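You operate a simulated robot arm through the tools that you are given. There is no shell and no other tool.

You run a simulated robot arm. Do the job below in one go: nothing can be reset, and whatever is moved stays where it is left.

TASK
Lid the crate at the lid press and press the lid down.
Fine: the lid lies on top of the press; push the slide in, pull the lever down and up again, pull the slide out.

Only the result counts: the job must be done as asked and must still hold three seconds after the hand-in. Knocking over, shifting, dropping, spilling or breaking anything else fails it. Lids that push on must go on centred and level and be pressed home; caps that screw on are set level and turned clockwise until they are tight.

THE ROBOT
A 7-joint arm with a two-finger parallel gripper, fixed in place. Base frame: the origin is at the foot of the arm, x ahead of it, y to its left, z up. Readings come in mm, degrees, newtons and seconds.
Its first joint turns from -132.0 to 132.0 degrees. Payload 3.91 kg.
The TCP is the grasp point between the finger pads, 30 mm short of the fingertips. In the tool frame z runs along the fingers and y along their closing line. The gripper opens to 110 mm. The fingers are 20 mm wide and 10 mm thick; the gripper's body (48 by 112 mm) begins 55 mm behind the TCP.
Orientation is told as [roll, pitch, yaw] about the base's x, y, z axes, in that order, counted from this pose: with the fingers straight down and closing along the base's y, the tool's x points along the base's -x, its y along +y and its z along -z.

THE INTERFACE
- The arm moves only by the tool apply_moves. Its argument "moves" is a list of rows, each a list of 6 numbers: the shift along the tool's x, y, z in mm, then the turn, a rotation vector about the tool's x, y, z in degrees. In form: [[dx, dy, dz, wx, wy, wz], ...]. A call has 1 to 20 rows; each row is the pose to reach, as a shift and turn from the pose commanded when the call began, along the tool's axes at that moment. "grip" is the finger opening in mm, from 0 to 110, set as the call begins (left out, the last holds). Each row takes 0.2 s and may step no farther than 50 mm and 8.6 degrees from the row before; otherwise, or with a gripper value out of range, the whole call is refused. A pose out of reach is approached as far as the arm can. The call stops where the force on the tool passes 90 N (or 10 N more than at its start, if that is more) or the arm is blocked; 0.2 s more then pass. Each finger travels about 108 mm/s and halts on what it meets, pressing with about 33 N; the grip force reading is that of the motor and also rises with nothing between the fingers. The clock runs only during rows and for 0.2 s after the last one: add rows that repeat a pose to give the fingers time. It gives the time, the measured TCP pose, the force on the tool (base axes), the opening and the grip force at its end, in the units of the frame above (readings bear some noise), with the torque about the TCP (base axes, N m) and any sound that the robot's microphone picked up.
- Cameras (640 x 400 px; columns grow to the right, rows downward): "scene" is fixed at [209.7, -649.7, 1645.7]; the picture's right is [1.00, -0.04, 0.00], its down [-0.02, -0.45, -0.89] and it looks along [0.03, 0.89, -0.45] (base axes); focal length 330 px, centre (320, 200). "wrist" rides on the gripper at [72, 17, -103] in the tool frame; the picture's right is [-0.23, 0.97, 0.00], its down [-0.76, -0.18, -0.62] and it looks along [-0.61, -0.14, 0.78] (tool axes); focal length 222 px, centre (320, 200). There is no depth. A picture from a camera that has moved, and an enlarged one, comes with that camera's place and axes in the base frame and with its lens. The place of the scene camera against the robot may be out by one fixed shift of up to 25 mm in any direction.
- grab_frame(camera): a new picture of that camera. The clock stands still meanwhile.
- enlarge(camera, box): a new picture of the part [left, top, right, bottom] of that camera's present view, enlarged. The clock stands still meanwhile.
- sign_off(): hands the job in; it is judged then, once.

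Places have to be worked out from the pictures, the camera data and where the tool is seen. Open the gripper and draw the arm clear of the work before you hand the job in, unless the task says otherwise.

The tools are called after "Request:" as name(argument=value, ...) on one line, values as JSON. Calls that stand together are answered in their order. apply_moves: Moves the arm, as the interface text tells. Its arguments: {"type":"object","properties":{"moves":{"type":"array","items":{"type":"array","items":{"type":"number"}}},"grip":{"type":"number"}},"required":["moves"]} The other tools are called the same way: grab_frame (camera) takes a picture; enlarge (camera, box) takes an enlarged picture of a part of a camera's view; sign_off () hands the job in.

At the start:

```text
t: 0.0
eef_pos: [523.3, 340.1, 1412.6]
orientation: [0.0, -0.1, 0.0]
wrist_force: [-0.3, 0.1, -0.3]
torque: [0.03, 0.03, -0.01]
width: 110.2
grasp_force: 0.1
```

scene: 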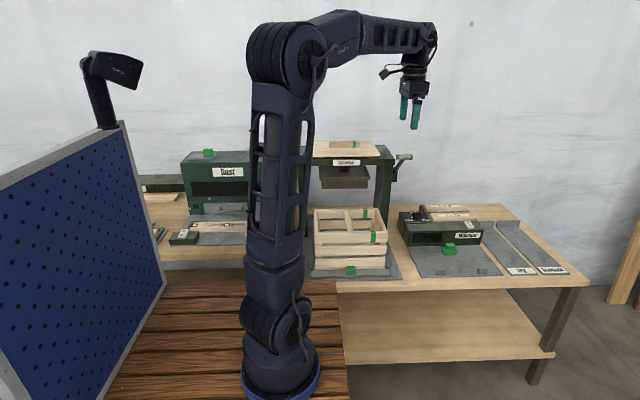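
wrist: 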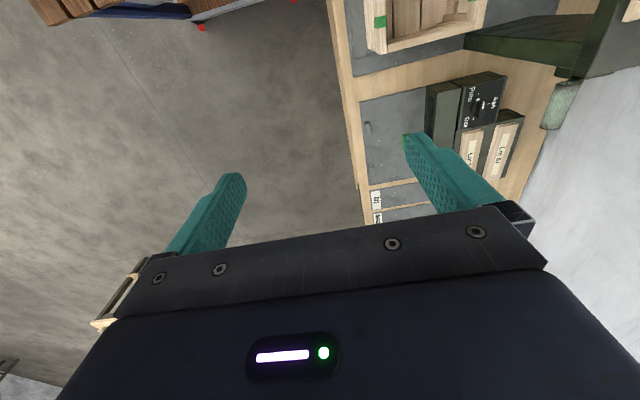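

I'll begin by looking closely at the press area in the scene camera.

Request:
enlarge(camera="scene", box=[280, 120, 440, 290])

Request:
enlarge(camera="scene", box=[380, 180, 580, 300])

Request:
enlarge(camera="scene", box=[130, 130, 290, 290])

```text
2.35 times, centred on (360, 205) of scene
camera zoom: at [209.7, -649.7, 1645.7], right [1.0, -0.04, 0.0], down [-0.02, -0.45, -0.89], along [0.03, 0.89, -0.45], focal length 776 px, centre (226, 188)
```

zoom: 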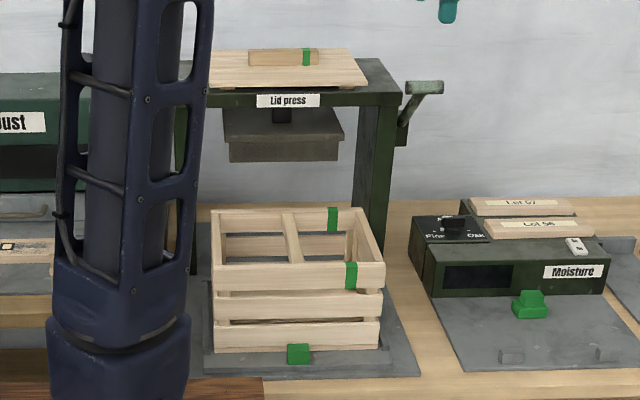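

```text
3.20 times, centred on (480, 240) of scene
camera zoom: at [209.7, -649.7, 1645.7], right [1.0, -0.04, 0.0], down [-0.02, -0.45, -0.89], along [0.03, 0.89, -0.45], focal length 1056 px, centre (-192, 72)
```

zoom: 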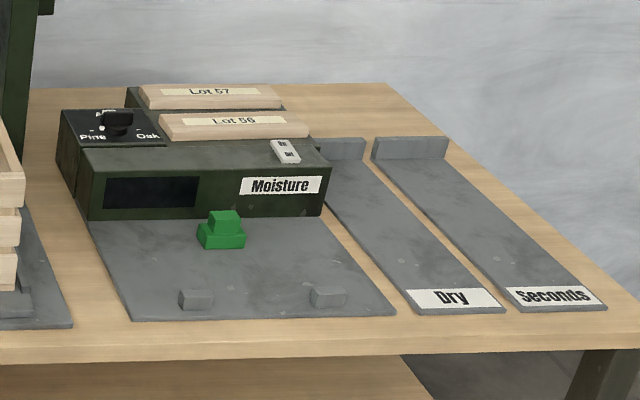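

```text
2.50 times, centred on (210, 210) of scene
camera zoom: at [209.7, -649.7, 1645.7], right [1.0, -0.04, 0.0], down [-0.02, -0.45, -0.89], along [0.03, 0.89, -0.45], focal length 825 px, centre (595, 175)
```

zoom: 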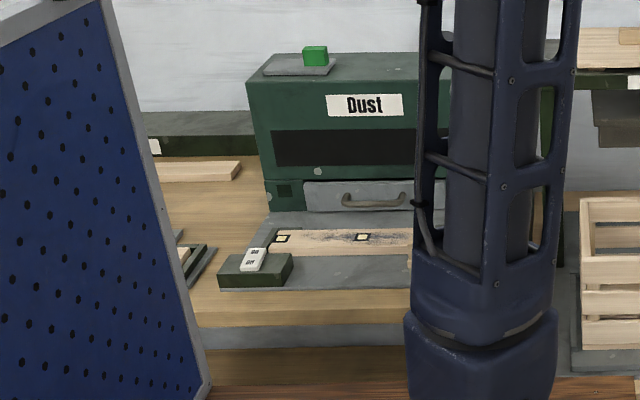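

The press stands at roughly x≈375, y≈480–800, table z≈715, with the lid on top at z≈1170. I rotate the tool in place by +90° yaw so the wrist camera faces the press (+y), at a safe height.

Request:
apply_moves(moves=[[0, 0, 0, 0, 0, -8.2], [0, 0, 0, 0, 0, -16.4], [0, 0, 0, 0, 0, -24.6], [0, 0, 0, 0, 0, -32.8], [0, 0, 0, 0, 0, -41], [0, 0, 0, 0, 0, -49.2], [0, 0, 0, 0, 0, -57.4], [0, 0, 0, 0, 0, -65.6], [0, 0, 0, 0, 0, -73.8], [0, 0, 0, 0, 0, -82], [0, 0, 0, 0, 0, -90], [0, 0, 0, 0, 0, -90]])

```text
t: 2.6
eef_pos: [525.0, 340.6, 1412.3]
orientation: [0.0, 0.0, 90.1]
wrist_force: [0.7, 0.5, -0.8]
torque: [0.0, -0.03, 0.04]
width: 110.0
grasp_force: 0.0
```

The tool now faces +y. I take a wrist picture to see the press.

Request:
grab_frame(camera="wrist")

Request:
grab_frame(camera="scene")

```text
taken
camera wrist: at [509.0, 269.5, 1516.5], right [-0.97, 0.23, 0.0], down [0.18, 0.76, 0.62], along [0.14, 0.61, -0.78], focal length 222 px, centre (320, 200)
```

wrist: 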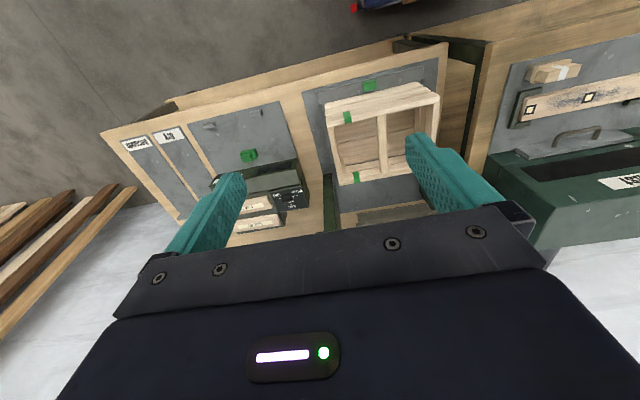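

```text
taken
```

scene: 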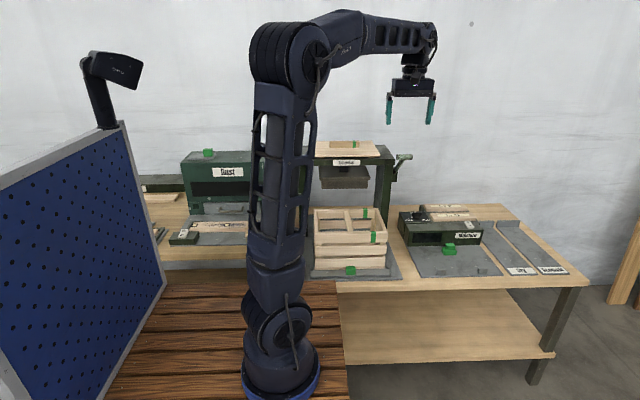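

The crate on the slide is visible. I move over toward the lid (keeping z≈1412, well clear of the press top) to view it from above.

Request:
apply_moves(moves=[[-41.4, 17.2, 0, 0, 0, 0], [-82.8, 34.4, 0, 0, 0, 0], [-124.2, 51.6, 0, 0, 0, 0], [-165.6, 68.8, 0, 0, 0, 0], [-207, 86, 0, 0, 0, 0], [-248.4, 103.2, 0, 0, 0, 0], [-289.8, 120.4, 0, 0, 0, 0], [-331, 138, 0, 0, 0, 0], [-331, 138, 0, 0, 0, 0]])

Request:
grab_frame(camera="wrist")

Request:
grab_frame(camera="scene")

```text
t: 4.6
eef_pos: [386.2, 672.2, 1410.9]
orientation: [0.0, 0.0, 90.0]
wrist_force: [0.5, -0.4, 0.1]
torque: [0.0, 0.03, 0.02]
width: 109.8
grasp_force: 0.1
```

```text
taken
camera wrist: at [370.4, 601.2, 1515.4], right [-0.97, 0.23, 0.0], down [0.18, 0.76, 0.62], along [0.14, 0.61, -0.78], focal length 222 px, centre (320, 200)
```

wrist: 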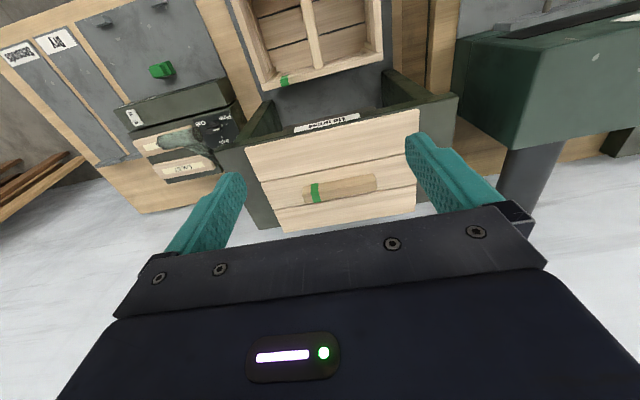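

```text
taken
```

scene: 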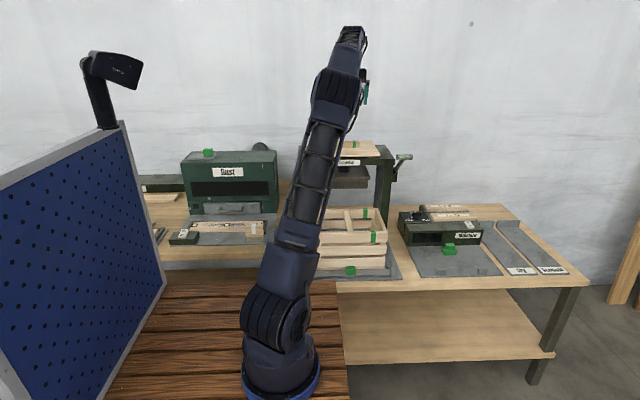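

I enlarge the lid to measure its outline and batten.

Request:
enlarge(camera="wrist", box=[210, 60, 470, 240])

Request:
enlarge(camera="scene", box=[300, 130, 420, 205])

Request:
enlarge(camera="scene", box=[300, 195, 420, 290])

```text
2.22 times, centred on (340, 150) of wrist
camera zoom: at [370.4, 601.2, 1515.4], right [-0.97, 0.23, 0.0], down [0.18, 0.76, 0.62], along [0.14, 0.61, -0.78], focal length 494 px, centre (276, 311)
```

zoom: 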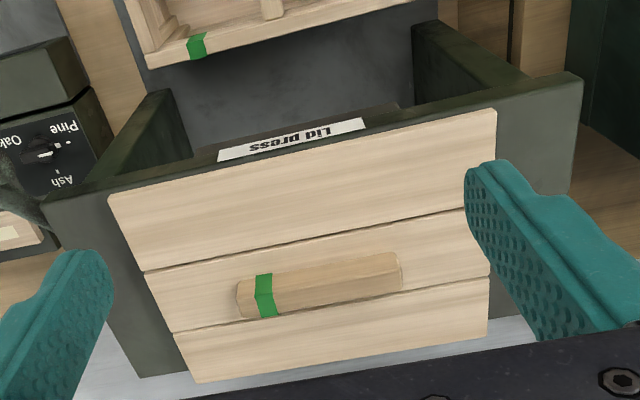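

```text
5.33 times, centred on (360, 168) of scene
camera zoom: at [209.7, -649.7, 1645.7], right [1.0, -0.04, 0.0], down [-0.02, -0.45, -0.89], along [0.03, 0.89, -0.45], focal length 1760 px, centre (107, 373)
```

zoom: 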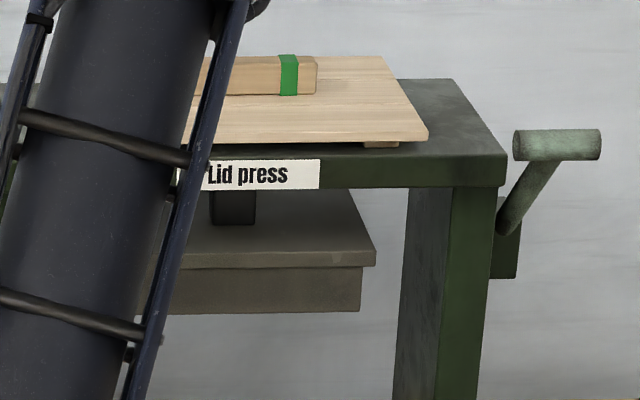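

```text
4.21 times, centred on (360, 242) of scene
camera zoom: at [209.7, -649.7, 1645.7], right [1.0, -0.04, 0.0], down [-0.02, -0.45, -0.89], along [0.03, 0.89, -0.45], focal length 1389 px, centre (152, 21)
```

zoom: 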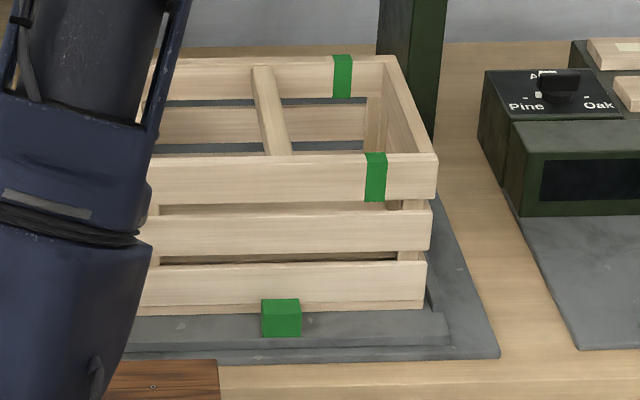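

The lid is square with the base axes, roughly 280×203 mm, centred near (390, 830) with top at z≈1170–1180; the batten on it runs along x. Now I back off and lower to look down onto the crate and slide.

Request:
apply_moves(moves=[[45, 0, 0, 0, 0, 0], [90, 0, 20, 0, 0, 0], [130, 0, 50, 0, 0, 0], [165, 0, 85, 0, 0, 0], [192, 0, 125, 0, 0, 0], [192, 0, 170, 0, 0, 0], [192, 0, 211, 0, 0, 0], [192, 0, 211, 0, 0, 0]])

Request:
grab_frame(camera="wrist")

Request:
grab_frame(camera="scene")

```text
t: 6.4
eef_pos: [386.8, 479.6, 1201.1]
orientation: [0.0, 0.0, 89.9]
wrist_force: [0.1, -0.6, -0.5]
torque: [-0.04, 0.02, 0.01]
width: 109.9
grasp_force: 0.1
```

```text
taken
camera wrist: at [371.2, 408.3, 1306.0], right [-0.97, 0.23, 0.0], down [0.18, 0.76, 0.62], along [0.14, 0.61, -0.78], focal length 222 px, centre (320, 200)
```

wrist: 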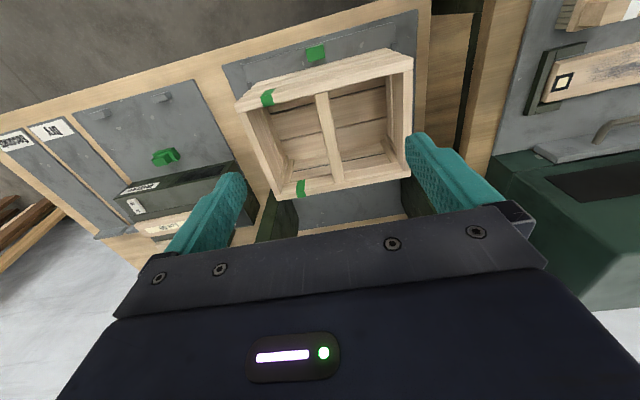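

```text
taken
```

scene: 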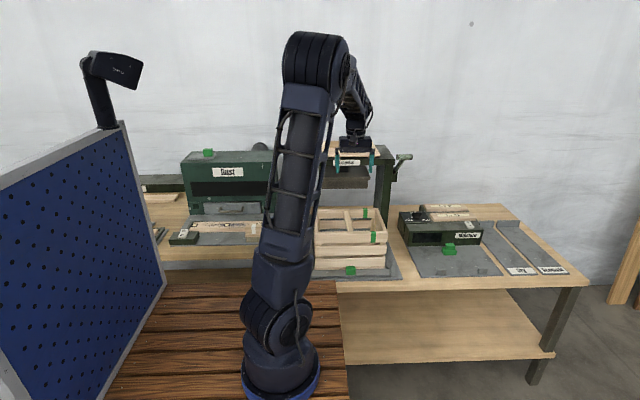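

Request:
enlarge(camera="wrist", box=[210, 20, 450, 210])

Request:
enlarge(camera="scene", box=[300, 190, 420, 290])

```text
2.11 times, centred on (330, 115) of wrist
camera zoom: at [371.2, 408.3, 1306.0], right [-0.97, 0.23, 0.0], down [0.18, 0.76, 0.62], along [0.14, 0.61, -0.78], focal length 468 px, centre (299, 379)
```

zoom: 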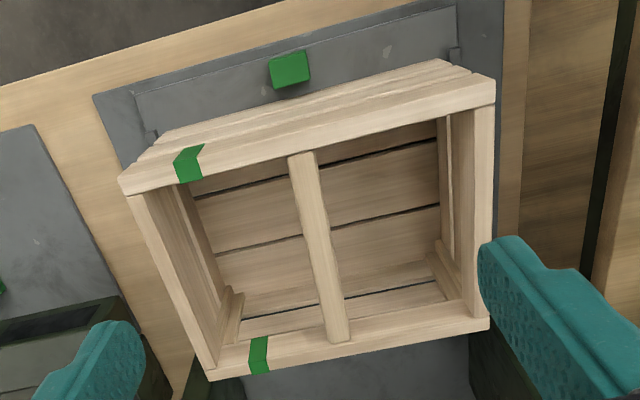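

```text
4.00 times, centred on (360, 240) of scene
camera zoom: at [209.7, -649.7, 1645.7], right [1.0, -0.04, 0.0], down [-0.02, -0.45, -0.89], along [0.03, 0.89, -0.45], focal length 1320 px, centre (160, 40)
```

zoom: 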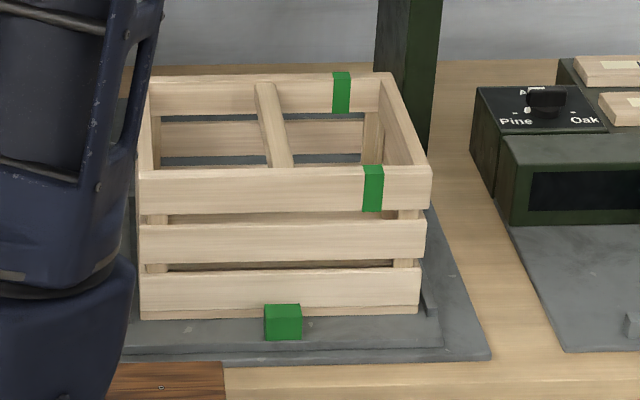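

Crate rim is near z≈930, centre ≈(390, 578), same outer size as the lid. I move to a viewpoint over the crate that matches my earlier lid viewpoint, so that I can compare them pixel for pixel.

Request:
apply_moves(moves=[[30, 0, 19, 0, 0, 0], [58, 0, 36, 0, 0, 0], [58, 0, 36, 0, 0, 0]])

Request:
enlarge(camera="wrist", box=[210, 60, 470, 240])

Request:
grab_frame(camera="wrist")

```text
t: 7.2
eef_pos: [386.5, 421.8, 1164.3]
orientation: [0.1, 0.0, 90.0]
wrist_force: [0.7, -0.2, 0.5]
torque: [0.01, 0.0, -0.01]
width: 110.0
grasp_force: 0.1
```

```text
2.22 times, centred on (340, 150) of wrist
camera zoom: at [371.0, 350.8, 1269.6], right [-0.97, 0.23, 0.0], down [0.18, 0.76, 0.62], along [0.14, 0.61, -0.78], focal length 494 px, centre (276, 311)
```

zoom: 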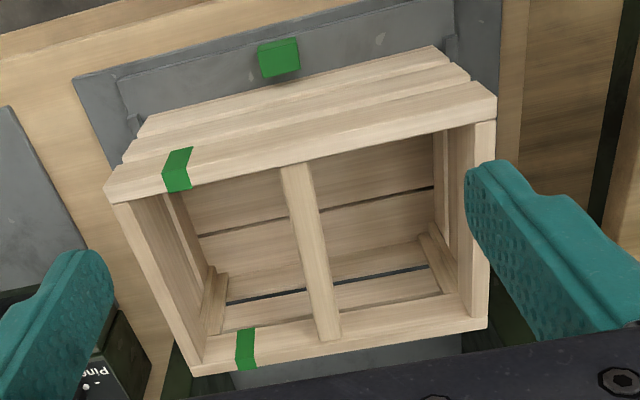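

```text
taken
camera wrist: at [371.0, 350.8, 1269.6], right [-0.97, 0.23, 0.0], down [0.18, 0.76, 0.62], along [0.14, 0.61, -0.78], focal length 222 px, centre (320, 200)
```

wrist: 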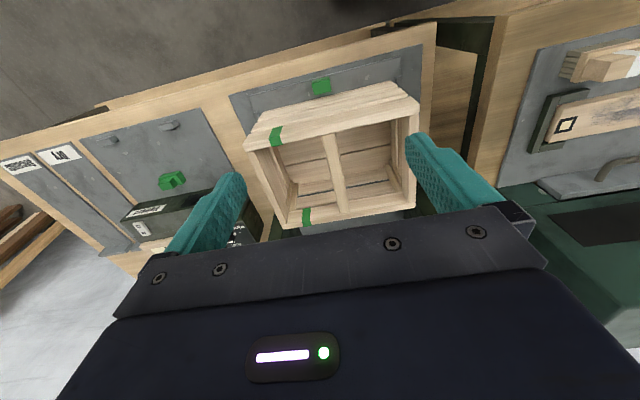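

I zoom in on individual corners for precise comparisons.

Request:
enlarge(camera="wrist", box=[240, 100, 300, 160])

Request:
enlarge(camera="wrist", box=[380, 80, 440, 140])

Request:
enlarge(camera="wrist", box=[380, 170, 440, 230])

Request:
enlarge(camera="wrist", box=[270, 190, 330, 250])

Request:
enlarge(camera="wrist", box=[290, 60, 350, 120])

```text
6.67 times, centred on (270, 130) of wrist
camera zoom: at [371.0, 350.8, 1269.6], right [-0.97, 0.23, 0.0], down [0.18, 0.76, 0.62], along [0.14, 0.61, -0.78], focal length 1481 px, centre (653, 667)
```

zoom: 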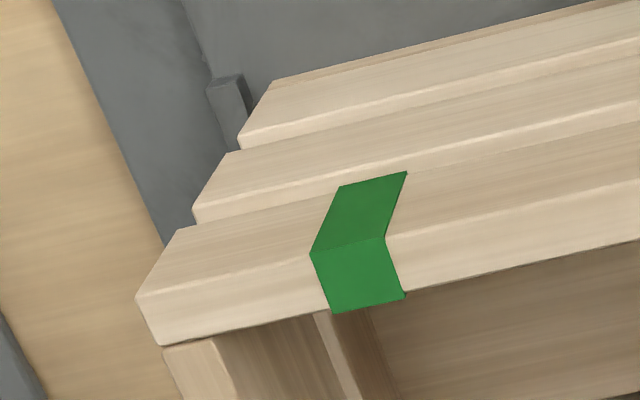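

```text
6.67 times, centred on (410, 110) of wrist
camera zoom: at [371.0, 350.8, 1269.6], right [-0.97, 0.23, 0.0], down [0.18, 0.76, 0.62], along [0.14, 0.61, -0.78], focal length 1481 px, centre (-280, 800)
```

zoom: 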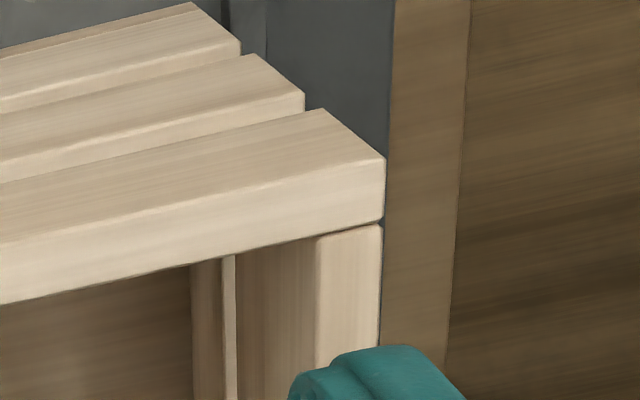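

```text
6.67 times, centred on (410, 200) of wrist
camera zoom: at [371.0, 350.8, 1269.6], right [-0.97, 0.23, 0.0], down [0.18, 0.76, 0.62], along [0.14, 0.61, -0.78], focal length 1481 px, centre (-280, 200)
```

zoom: 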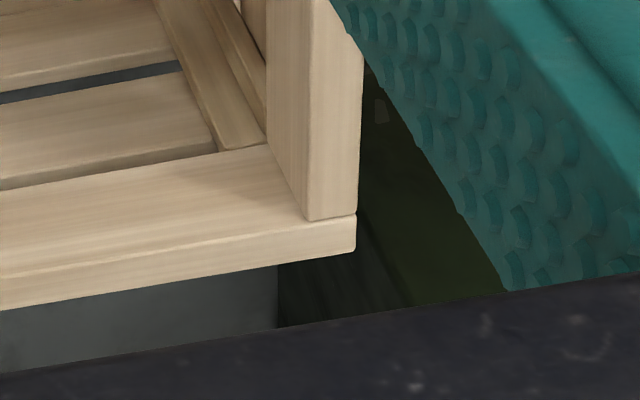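

```text
6.67 times, centred on (300, 220) of wrist
camera zoom: at [371.0, 350.8, 1269.6], right [-0.97, 0.23, 0.0], down [0.18, 0.76, 0.62], along [0.14, 0.61, -0.78], focal length 1481 px, centre (453, 67)
```

zoom: 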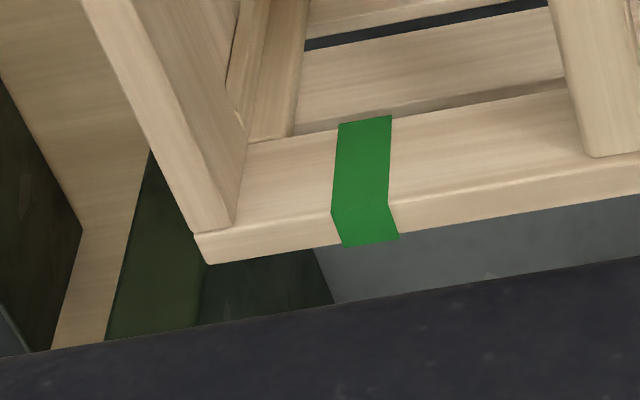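

```text
6.67 times, centred on (320, 90) of wrist
camera zoom: at [371.0, 350.8, 1269.6], right [-0.97, 0.23, 0.0], down [0.18, 0.76, 0.62], along [0.14, 0.61, -0.78], focal length 1481 px, centre (320, 933)
```

zoom: 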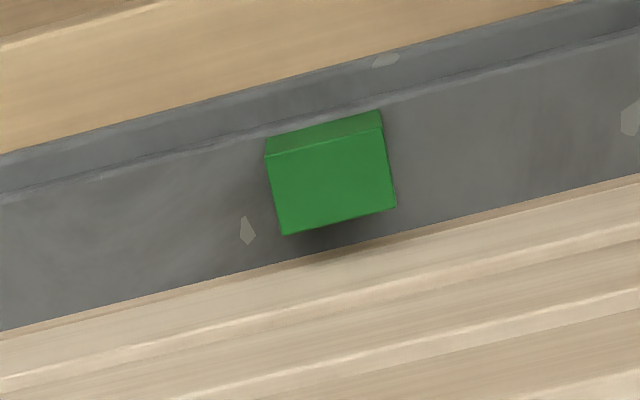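

The crate's centre comes out ≈(390, 574), square to the axes, rim z≈930; the green handle ≈(391, 453), top z≈760. Next I rise and move over to look at the lever on the press's right side.

Request:
apply_moves(moves=[[0, 0, -48, 0, 0, 0], [0, 0, -96, 0, 0, 0], [0, -30, -136, 0, 0, 0], [-30, -65, -136, 0, 0, 0], [-65, -100, -136, 0, 0, 0], [-105, -130, -136, 0, 0, 0], [-150, -150, -136, 0, 0, 0], [-198, -160, -136, 0, 0, 0], [-240, -173, -136, 0, 0, 0], [-250, -173, -136, 0, 0, 0], [-250, -173, -136, 0, 0, 0]])

Request:
grab_frame(camera="wrist")

Request:
enlarge(camera="wrist", box=[220, 100, 420, 220])

```text
t: 9.6
eef_pos: [558.7, 672.5, 1302.2]
orientation: [-0.1, 0.0, 89.9]
wrist_force: [-0.2, 0.4, -0.2]
torque: [0.02, 0.0, 0.02]
width: 109.9
grasp_force: 0.1
```

```text
taken
camera wrist: at [543.3, 600.3, 1405.8], right [-0.97, 0.23, 0.0], down [0.18, 0.76, 0.62], along [0.14, 0.61, -0.78], focal length 222 px, centre (320, 200)
```

wrist: 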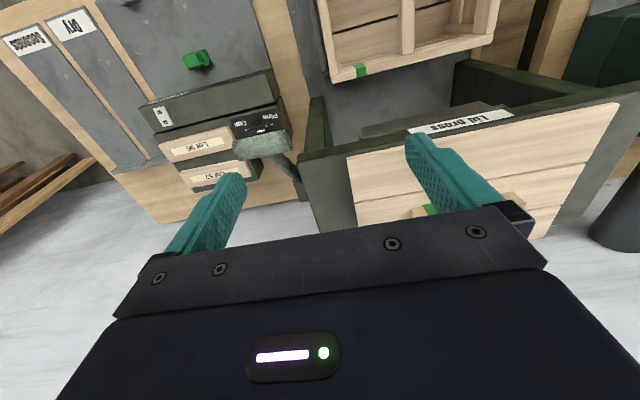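

```text
3.20 times, centred on (320, 160) of wrist
camera zoom: at [543.3, 600.3, 1405.8], right [-0.97, 0.23, 0.0], down [0.18, 0.76, 0.62], along [0.14, 0.61, -0.78], focal length 711 px, centre (320, 328)
```

zoom: 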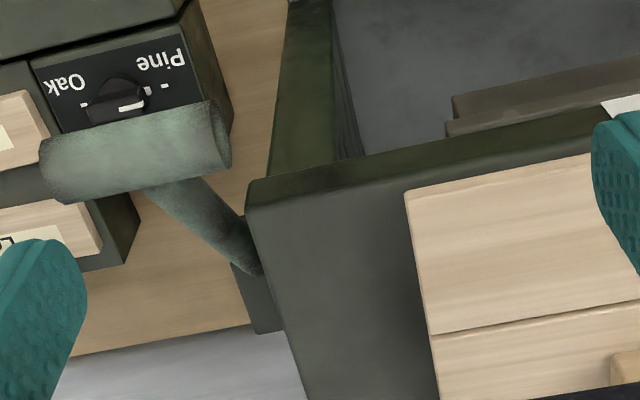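

The lever's knob is a cylinder along x near (628, 685, 1180) on the press's right, its arm pivoting at about y≈790. Now I go for the lid: rotate back to yaw 0 (fingers close along y, across the batten) while moving above the batten at a safe height.

Request:
apply_moves(moves=[[-13, 14, -5, 0, 0, 7.5], [-26, 28, -10, 0, 0, 15], [-39, 42, -15, 0, 0, 22.5], [-52, 56, -20, 0, 0, 30], [-65, 70, -25, 0, 0, 37.5], [-78, 84, -28, 0, 0, 45], [-91, 98, -28, 0, 0, 52.5], [-104, 112, -28, 0, 0, 60], [-117, 126, -28, 0, 0, 67.5], [-130, 140, -28, 0, 0, 75], [-143, 154, -28, 0, 0, 82.5], [-157, 168, -28, 0, 0, 90], [-157, 168, -28, 0, 0, 90]])

Request:
grab_frame(camera="wrist")

Request:
enlarge(camera="wrist", box=[220, 80, 440, 220])

Request:
grab_frame(camera="scene")

```text
t: 12.4
eef_pos: [383.7, 815.3, 1320.1]
orientation: [-0.1, 0.0, -0.1]
wrist_force: [0.7, 0.4, -0.8]
torque: [0.0, 0.07, -0.01]
width: 110.5
grasp_force: 0.1
out of reach, approached as far as the arm can: row 11, 12, 13
```

```text
taken
camera wrist: at [313.1, 833.6, 1423.5], right [0.23, 0.97, 0.0], down [0.76, -0.18, 0.62], along [0.61, -0.14, -0.78], focal length 222 px, centre (320, 200)
```

wrist: 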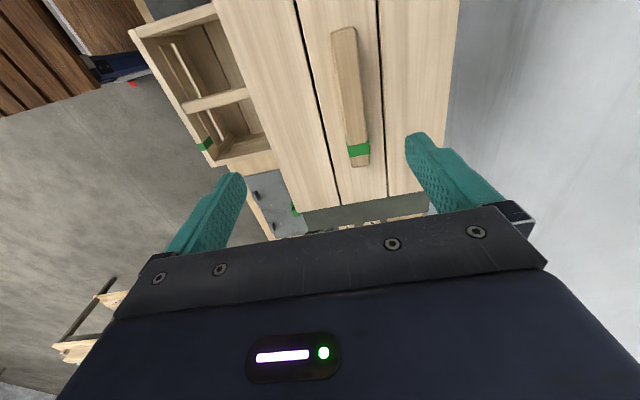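

```text
2.86 times, centred on (330, 150) of wrist
camera zoom: at [313.1, 833.6, 1423.5], right [0.23, 0.97, 0.0], down [0.76, -0.18, 0.62], along [0.61, -0.14, -0.78], focal length 635 px, centre (291, 343)
```

zoom: 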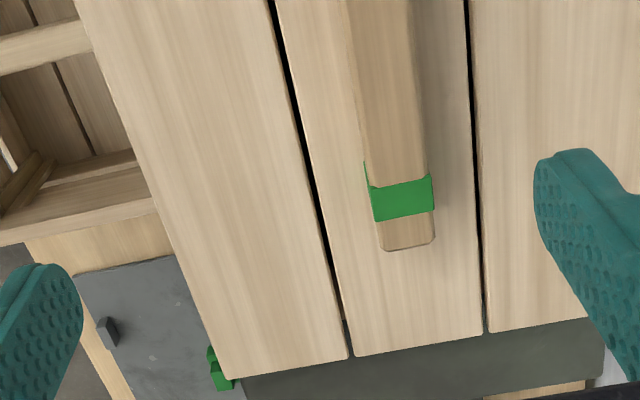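

```text
taken
```

scene: 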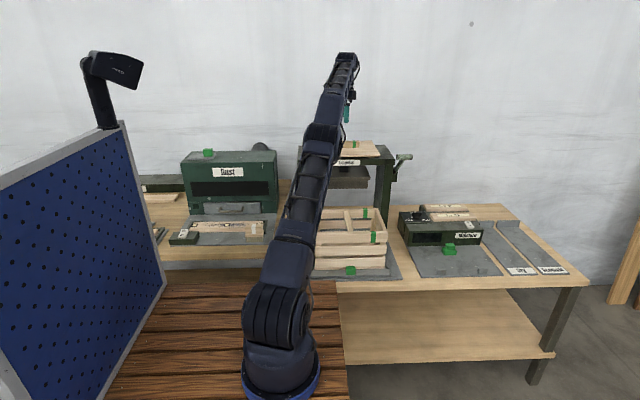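

The arm was at its reach limit up high. Combining both views, the lid top is at z≈1150, lid ≈300×218 mm centred (392, 848), so the crate rim is z≈905 and centre (391, 590). I descend part-way toward the batten and re-check.

Request:
apply_moves(moves=[[0, 5, 35, 0, 0, 0], [-1, 12, 60, 0, 0, 0], [-1.3, 19.5, 70, 0, 0, 0], [-1.3, 19.5, 70, 0, 0, 0], [-1.3, 19.5, 70, 0, 0, 0]])

Request:
grab_frame(camera="wrist")

Request:
enlarge(camera="wrist", box=[220, 60, 440, 220])

```text
t: 13.6
eef_pos: [384.0, 834.7, 1250.1]
orientation: [0.0, -0.1, 0.0]
wrist_force: [-0.5, -0.1, -0.3]
torque: [-0.02, 0.02, -0.01]
width: 110.3
grasp_force: 0.0
```

```text
taken
camera wrist: at [313.9, 852.6, 1354.9], right [0.23, 0.97, 0.0], down [0.76, -0.18, 0.62], along [0.61, -0.14, -0.78], focal length 222 px, centre (320, 200)
```

wrist: 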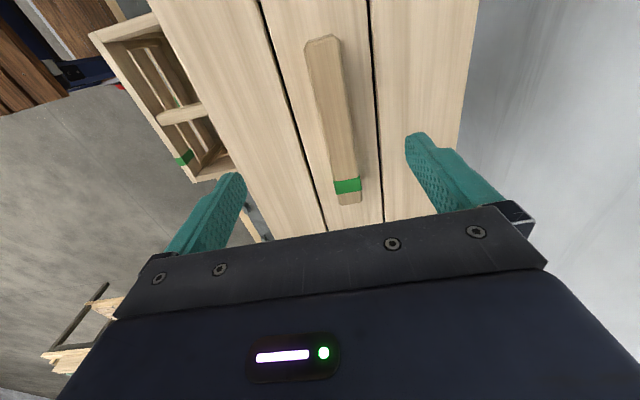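

```text
2.50 times, centred on (330, 140) of wrist
camera zoom: at [313.9, 852.6, 1354.9], right [0.23, 0.97, 0.0], down [0.76, -0.18, 0.62], along [0.61, -0.14, -0.78], focal length 555 px, centre (295, 350)
```

zoom: 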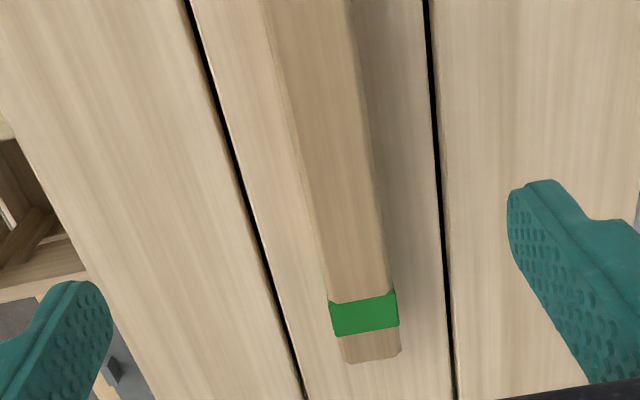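

The baseline for moves is the actual reached pose. The batten centre is about 15 mm further in +y and 8 mm in +x; I correct and lower to just above the batten (fingertips ~z 1185).

Request:
apply_moves(moves=[[-4, 8, 0, 0, 0, 0], [-8, 15.3, 10, 0, 0, 0], [-8, 15.3, 35, 0, 0, 0], [-8, 15.3, 35, 0, 0, 0]])

Request:
grab_frame(camera="wrist")

Request:
enlarge(camera="wrist", box=[220, 60, 440, 220])

Request:
enlarge(camera="scene", box=[310, 60, 420, 180])

```text
t: 14.6
eef_pos: [392.9, 850.0, 1216.3]
orientation: [-0.1, 0.0, 0.0]
wrist_force: [0.1, 0.0, -0.8]
torque: [-0.03, -0.02, 0.0]
width: 110.1
grasp_force: 0.0
```

```text
taken
camera wrist: at [322.1, 868.2, 1320.2], right [0.23, 0.97, 0.0], down [0.76, -0.18, 0.62], along [0.61, -0.14, -0.78], focal length 222 px, centre (320, 200)
```

wrist: 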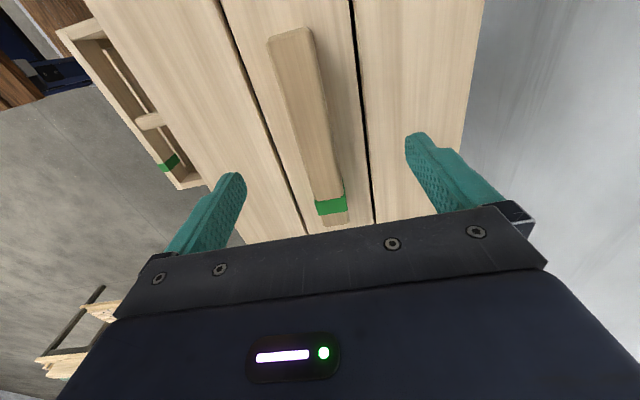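

```text
2.50 times, centred on (330, 140) of wrist
camera zoom: at [322.1, 868.2, 1320.2], right [0.23, 0.97, 0.0], down [0.76, -0.18, 0.62], along [0.61, -0.14, -0.78], focal length 555 px, centre (295, 350)
```

zoom: 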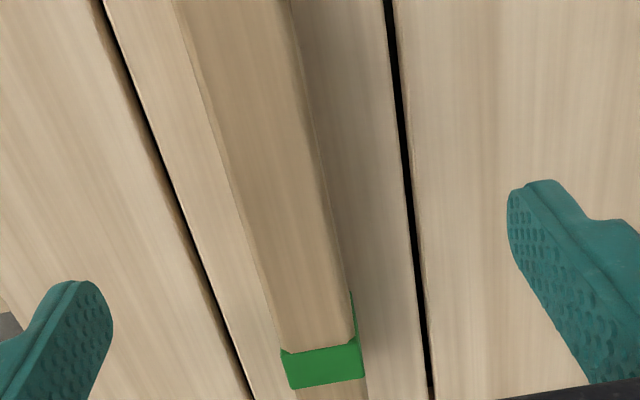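

```text
3.33 times, centred on (365, 120) of scene
camera zoom: at [209.7, -649.7, 1645.7], right [1.0, -0.04, 0.0], down [-0.02, -0.45, -0.89], along [0.03, 0.89, -0.45], focal length 1100 px, centre (170, 467)
```

zoom: 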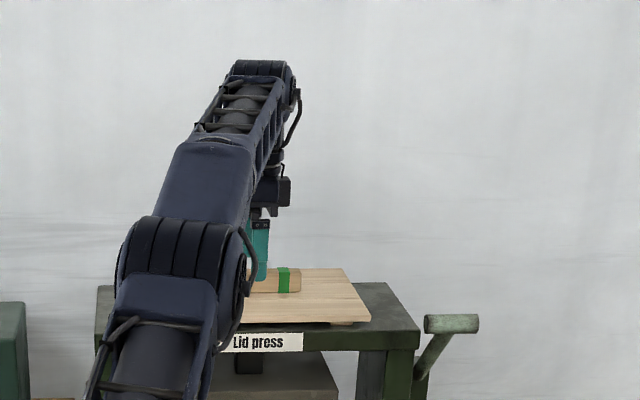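

TCP is within ~2 mm of the batten's centreline; the batten top is at z≈1180. I lower to TCP z≈1192 (tips ≈1162), shifting 1 mm in −y, watching force.

Request:
apply_moves(moves=[[0, -1, 8, 0, 0, 0], [0, -1, 16, 0, 0, 0], [0, -1, 24, 0, 0, 0], [0, -1, 24, 0, 0, 0]])

Request:
grab_frame(camera="wrist")

Request:
enlarge(camera="wrist", box=[200, 120, 460, 240])

Request:
enlarge(camera="scene", box=[330, 110, 400, 160])

```text
t: 15.6
eef_pos: [393.2, 849.3, 1192.5]
orientation: [0.1, -0.1, 0.0]
wrist_force: [0.5, 0.6, -0.4]
torque: [-0.02, 0.01, -0.04]
width: 109.7
grasp_force: 0.0
```

```text
taken
camera wrist: at [321.9, 867.1, 1296.3], right [0.23, 0.97, 0.0], down [0.76, -0.18, 0.62], along [0.61, -0.14, -0.78], focal length 222 px, centre (320, 200)
```

wrist: 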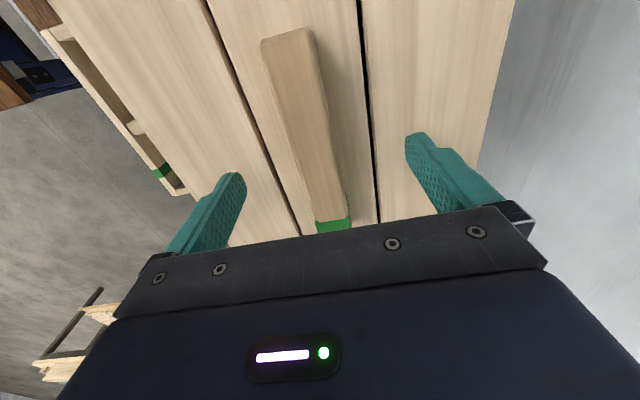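

```text
2.46 times, centred on (330, 180) of wrist
camera zoom: at [321.9, 867.1, 1296.3], right [0.23, 0.97, 0.0], down [0.76, -0.18, 0.62], along [0.61, -0.14, -0.78], focal length 547 px, centre (295, 249)
```

zoom: 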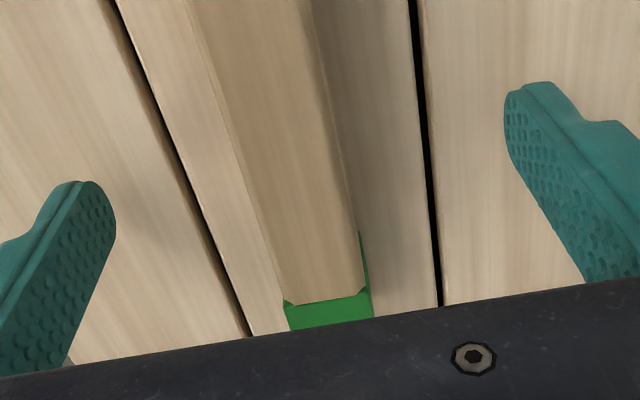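

```text
8.00 times, centred on (365, 135) of scene
camera zoom: at [209.7, -649.7, 1645.7], right [1.0, -0.04, 0.0], down [-0.02, -0.45, -0.89], along [0.03, 0.89, -0.45], focal length 2640 px, centre (-40, 720)
```

zoom: 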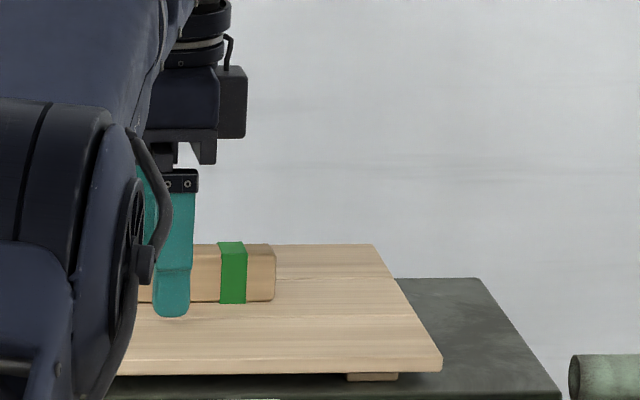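

The fingertips hover roughly 10 mm over the lid's slats, straddling the batten. I lower 6 mm more and close the fingers gently on the batten.

Request:
apply_moves(moves=[[0, -1, 3, 0, 0, 0], [0, -1, 6, 0, 0, 0], [0, -1, 6, 0, 0, 0]])

Request:
apply_moves(grip=60, moves=[[0, 0, 0, 0, 0, 0], [0, 0, 0, 0, 0, 0], [0, 0, 0, 0, 0, 0]])

Request:
enlarge(camera="wrist", box=[200, 120, 460, 240])

```text
t: 16.4
eef_pos: [392.3, 848.4, 1185.6]
orientation: [0.0, 0.0, 0.0]
wrist_force: [-0.5, 0.0, -0.6]
torque: [0.02, -0.03, 0.02]
width: 110.1
grasp_force: 0.0
```

```text
t: 17.2
eef_pos: [392.6, 848.7, 1185.0]
orientation: [-0.1, 0.0, 0.0]
wrist_force: [0.7, -0.5, -0.3]
torque: [-0.01, 0.01, 0.01]
width: 60.0
grasp_force: 0.1
```

```text
2.46 times, centred on (330, 180) of wrist
camera zoom: at [321.9, 866.1, 1289.8], right [0.23, 0.97, 0.0], down [0.76, -0.18, 0.62], along [0.61, -0.14, -0.78], focal length 547 px, centre (295, 249)
```

zoom: 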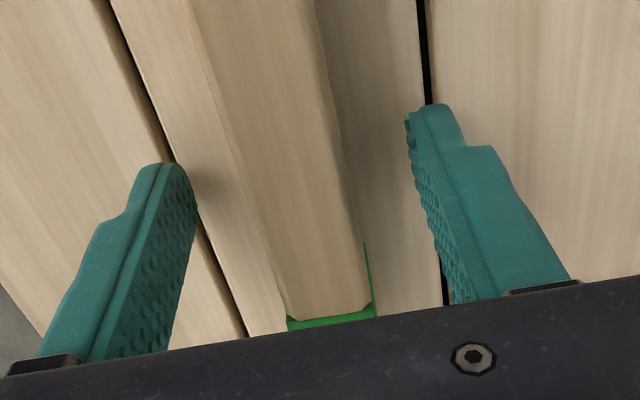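

The batten is centred between the fingers. I close the grip on it.

Request:
apply_moves(grip=0, moves=[[0, 0, 0, 0, 0, 0], [0, 0, 0, 0, 0, 0], [0, 0, 0, 0, 0, 0], [0, 0, 0, 0, 0, 0]])

Request:
enlarge(camera="wrist", box=[200, 120, 460, 240])

Request:
enlarge(camera="scene", box=[330, 110, 400, 160])

```text
t: 18.2
eef_pos: [392.6, 848.2, 1186.2]
orientation: [-0.1, 0.0, 0.0]
wrist_force: [0.0, 0.7, 2.3]
torque: [-0.01, -0.01, 0.01]
width: 23.9
grasp_force: 32.4
```

```text
2.46 times, centred on (330, 180) of wrist
camera zoom: at [321.8, 866.1, 1289.9], right [0.23, 0.97, 0.0], down [0.76, -0.18, 0.62], along [0.61, -0.14, -0.78], focal length 547 px, centre (295, 249)
```

zoom: 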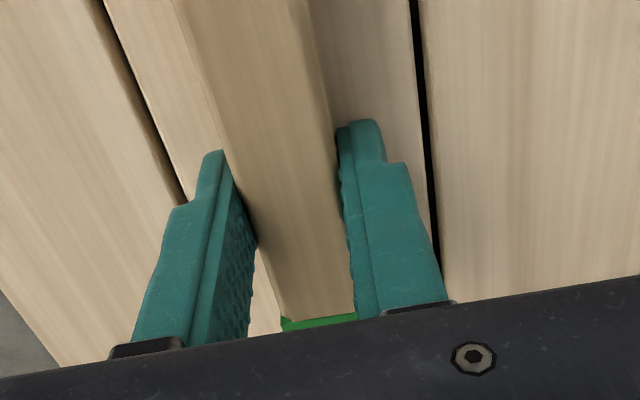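

```text
8.00 times, centred on (365, 135) of scene
camera zoom: at [209.7, -649.7, 1645.7], right [1.0, -0.04, 0.0], down [-0.02, -0.45, -0.89], along [0.03, 0.89, -0.45], focal length 2640 px, centre (-40, 720)
```

zoom: 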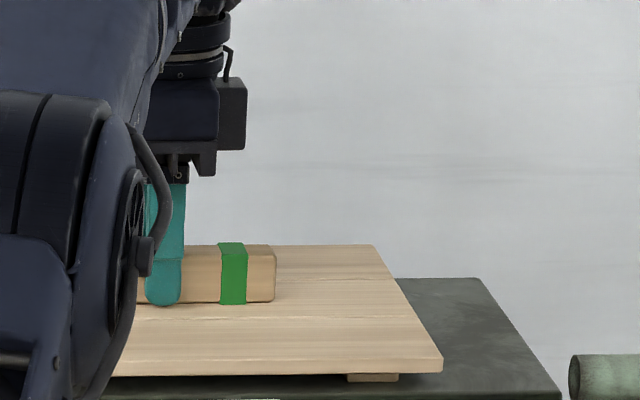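

The batten (24 mm) is gripped at 32 N. I lift straight up, gently at first.

Request:
apply_moves(moves=[[0, 0, -4, 0, 0, 0], [0, 0, -10, 0, 0, 0], [0, 0, -18, 0, 0, 0], [0, 0, -28, 0, 0, 0], [0, 0, -28, 0, 0, 0]])

Request:
grab_frame(camera="wrist")

Request:
enlarge(camera="scene", box=[310, 100, 420, 180])

```text
t: 19.4
eef_pos: [392.7, 849.2, 1213.9]
orientation: [-0.1, 0.0, 0.0]
wrist_force: [-0.1, 1.5, -0.2]
torque: [0.0, -0.02, 0.0]
width: 0.0
grasp_force: 33.0
```

```text
taken
camera wrist: at [322.2, 866.4, 1317.7], right [0.23, 0.97, 0.0], down [0.76, -0.18, 0.62], along [0.61, -0.14, -0.78], focal length 222 px, centre (320, 200)
```

wrist: 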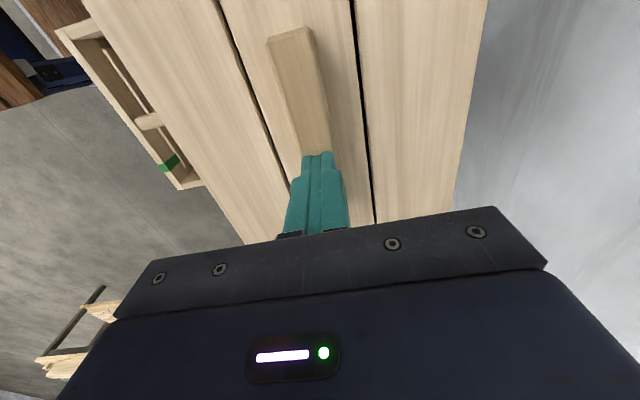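

```text
5.00 times, centred on (365, 140) of scene
camera zoom: at [209.7, -649.7, 1645.7], right [1.0, -0.04, 0.0], down [-0.02, -0.45, -0.89], along [0.03, 0.89, -0.45], focal length 1650 px, centre (95, 500)
```

zoom: 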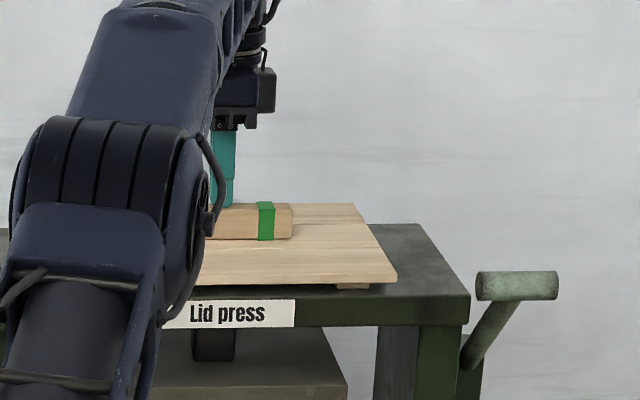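

The fingers slipped off the batten (grip now closed at 0, lid still in place on the press). I suspect the grasp was too shallow, so I probe the batten top with the closed fingertips in small steps to learn its true height.

Request:
apply_moves(moves=[[0, 0, 2, 0, 0, 0], [0, 0, 4, 0, 0, 0], [0, 0, 4, 0, 0, 0]])

Request:
apply_moves(moves=[[0, 0, 1, 0, 0, 0], [0, 0, 2, 0, 0, 0], [0, 0, 2, 0, 0, 0]])

Request:
enlarge(camera="wrist", box=[240, 20, 400, 240])

Request:
enlarge(camera="scene", box=[340, 120, 400, 160])

```text
t: 20.2
eef_pos: [394.1, 848.2, 1213.9]
orientation: [0.3, -0.1, 0.0]
wrist_force: [4.4, 14.8, 33.9]
torque: [0.37, -0.02, 0.03]
width: 0.0
grasp_force: 32.8
```

```text
t: 21.0
eef_pos: [391.5, 848.5, 1212.7]
orientation: [0.3, -0.1, -0.1]
wrist_force: [9.7, 25.2, 62.9]
torque: [0.75, -0.17, -0.05]
width: 0.0
grasp_force: 32.5
```

```text
1.82 times, centred on (320, 130) of wrist
camera zoom: at [321.7, 864.9, 1317.2], right [0.23, 0.97, 0.01], down [0.76, -0.18, 0.62], along [0.61, -0.14, -0.78], focal length 404 px, centre (320, 327)
```

zoom: 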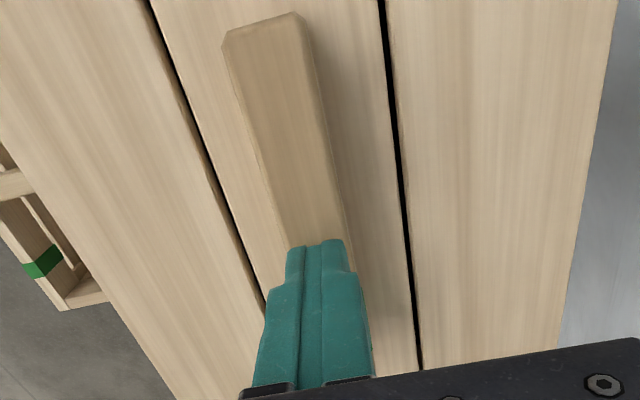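

```text
10.00 times, centred on (370, 140) of scene
camera zoom: at [209.7, -649.7, 1645.7], right [1.0, -0.04, 0.0], down [-0.02, -0.45, -0.89], along [0.03, 0.89, -0.45], focal length 3300 px, centre (-180, 800)
```

zoom: 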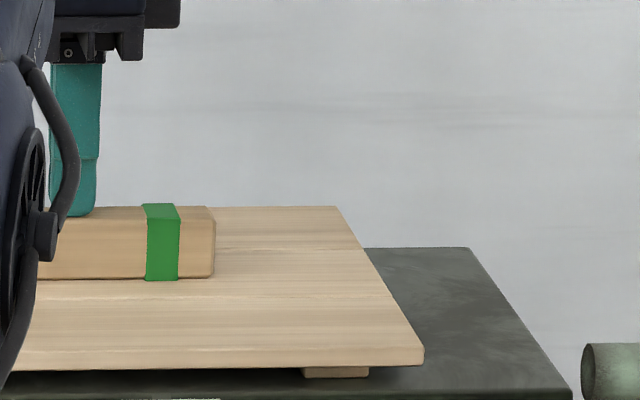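

Contact shows the batten top at z≈1184, lid surface ≈1150. I back off upward, reopen the fingers and check that the lid hasn't shifted before regrasping deeper.

Request:
apply_moves(grip=60, moves=[[0, 0, -4, 0, 0, 0], [0, 0, -10, 0, 0, 0], [0, 0, -14, 0, 0, 0], [0, 0, -14, 0, 0, 0]])

Request:
grab_frame(camera="wrist")

Request:
enlarge(camera="wrist", box=[220, 60, 440, 220])

```text
t: 22.0
eef_pos: [392.6, 849.3, 1220.5]
orientation: [-0.2, 0.1, 0.1]
wrist_force: [-0.3, 0.0, -0.5]
torque: [0.01, -0.02, 0.01]
width: 60.0
grasp_force: 0.0
```

```text
taken
camera wrist: at [322.3, 866.6, 1325.1], right [0.23, 0.97, 0.0], down [0.76, -0.18, 0.62], along [0.61, -0.14, -0.78], focal length 222 px, centre (320, 200)
```

wrist: 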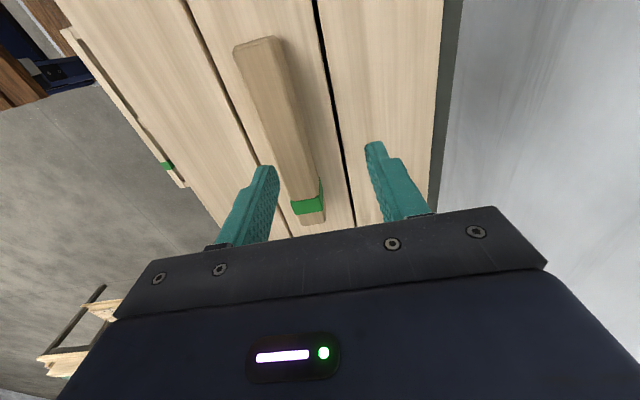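

```text
2.50 times, centred on (330, 140) of wrist
camera zoom: at [322.3, 866.6, 1325.1], right [0.23, 0.97, 0.0], down [0.76, -0.18, 0.62], along [0.61, -0.14, -0.78], focal length 555 px, centre (295, 350)
```

zoom: 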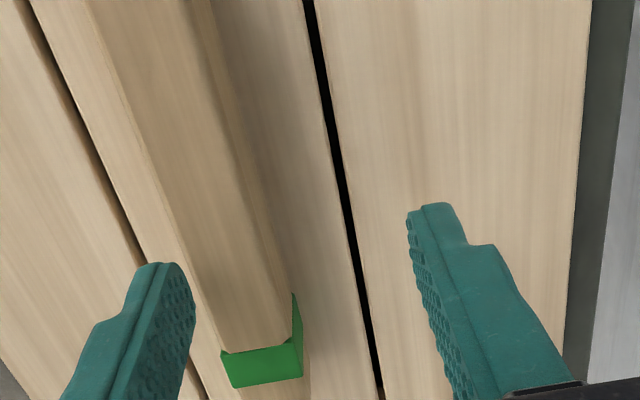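

The lid slid about 18 mm toward −y when the fingers opened under load (my mistake; from now on I raise before opening). It still lies safely on the press; I re-centre over the batten at y≈831 and check.

Request:
apply_moves(moves=[[0, -9, -5, 0, 0, 0], [0, -18, -5, 0, 0, 0], [0, -18, -5, 0, 0, 0]])

Request:
enlarge(camera="wrist", box=[200, 20, 460, 240])

Request:
enlarge(camera="scene", box=[310, 120, 420, 190])

```text
t: 22.8
eef_pos: [393.4, 830.3, 1228.0]
orientation: [-0.1, 0.0, 0.0]
wrist_force: [-0.4, 0.3, -0.5]
torque: [-0.01, 0.0, 0.02]
width: 60.1
grasp_force: 0.1
```

```text
1.82 times, centred on (330, 130) of wrist
camera zoom: at [322.0, 848.2, 1331.2], right [0.23, 0.97, 0.0], down [0.76, -0.18, 0.62], along [0.61, -0.14, -0.78], focal length 404 px, centre (302, 327)
```

zoom: 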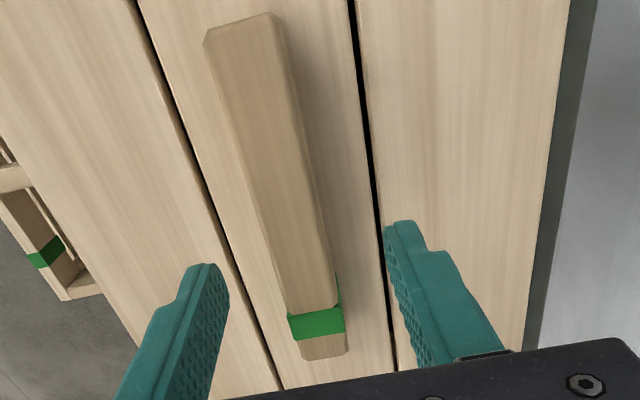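

```text
5.71 times, centred on (365, 155) of scene
camera zoom: at [209.7, -649.7, 1645.7], right [1.0, -0.04, 0.0], down [-0.02, -0.45, -0.89], along [0.03, 0.89, -0.45], focal length 1886 px, centre (63, 457)
```

zoom: 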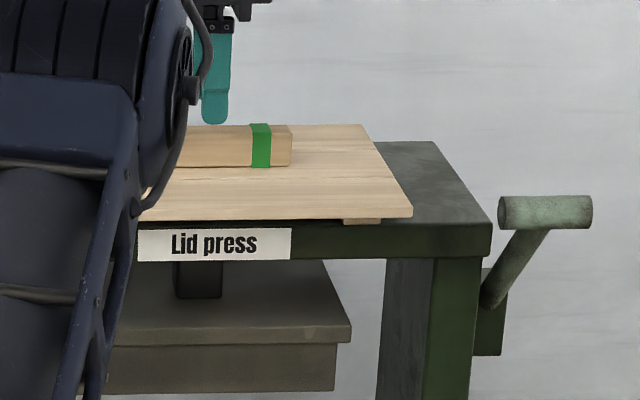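

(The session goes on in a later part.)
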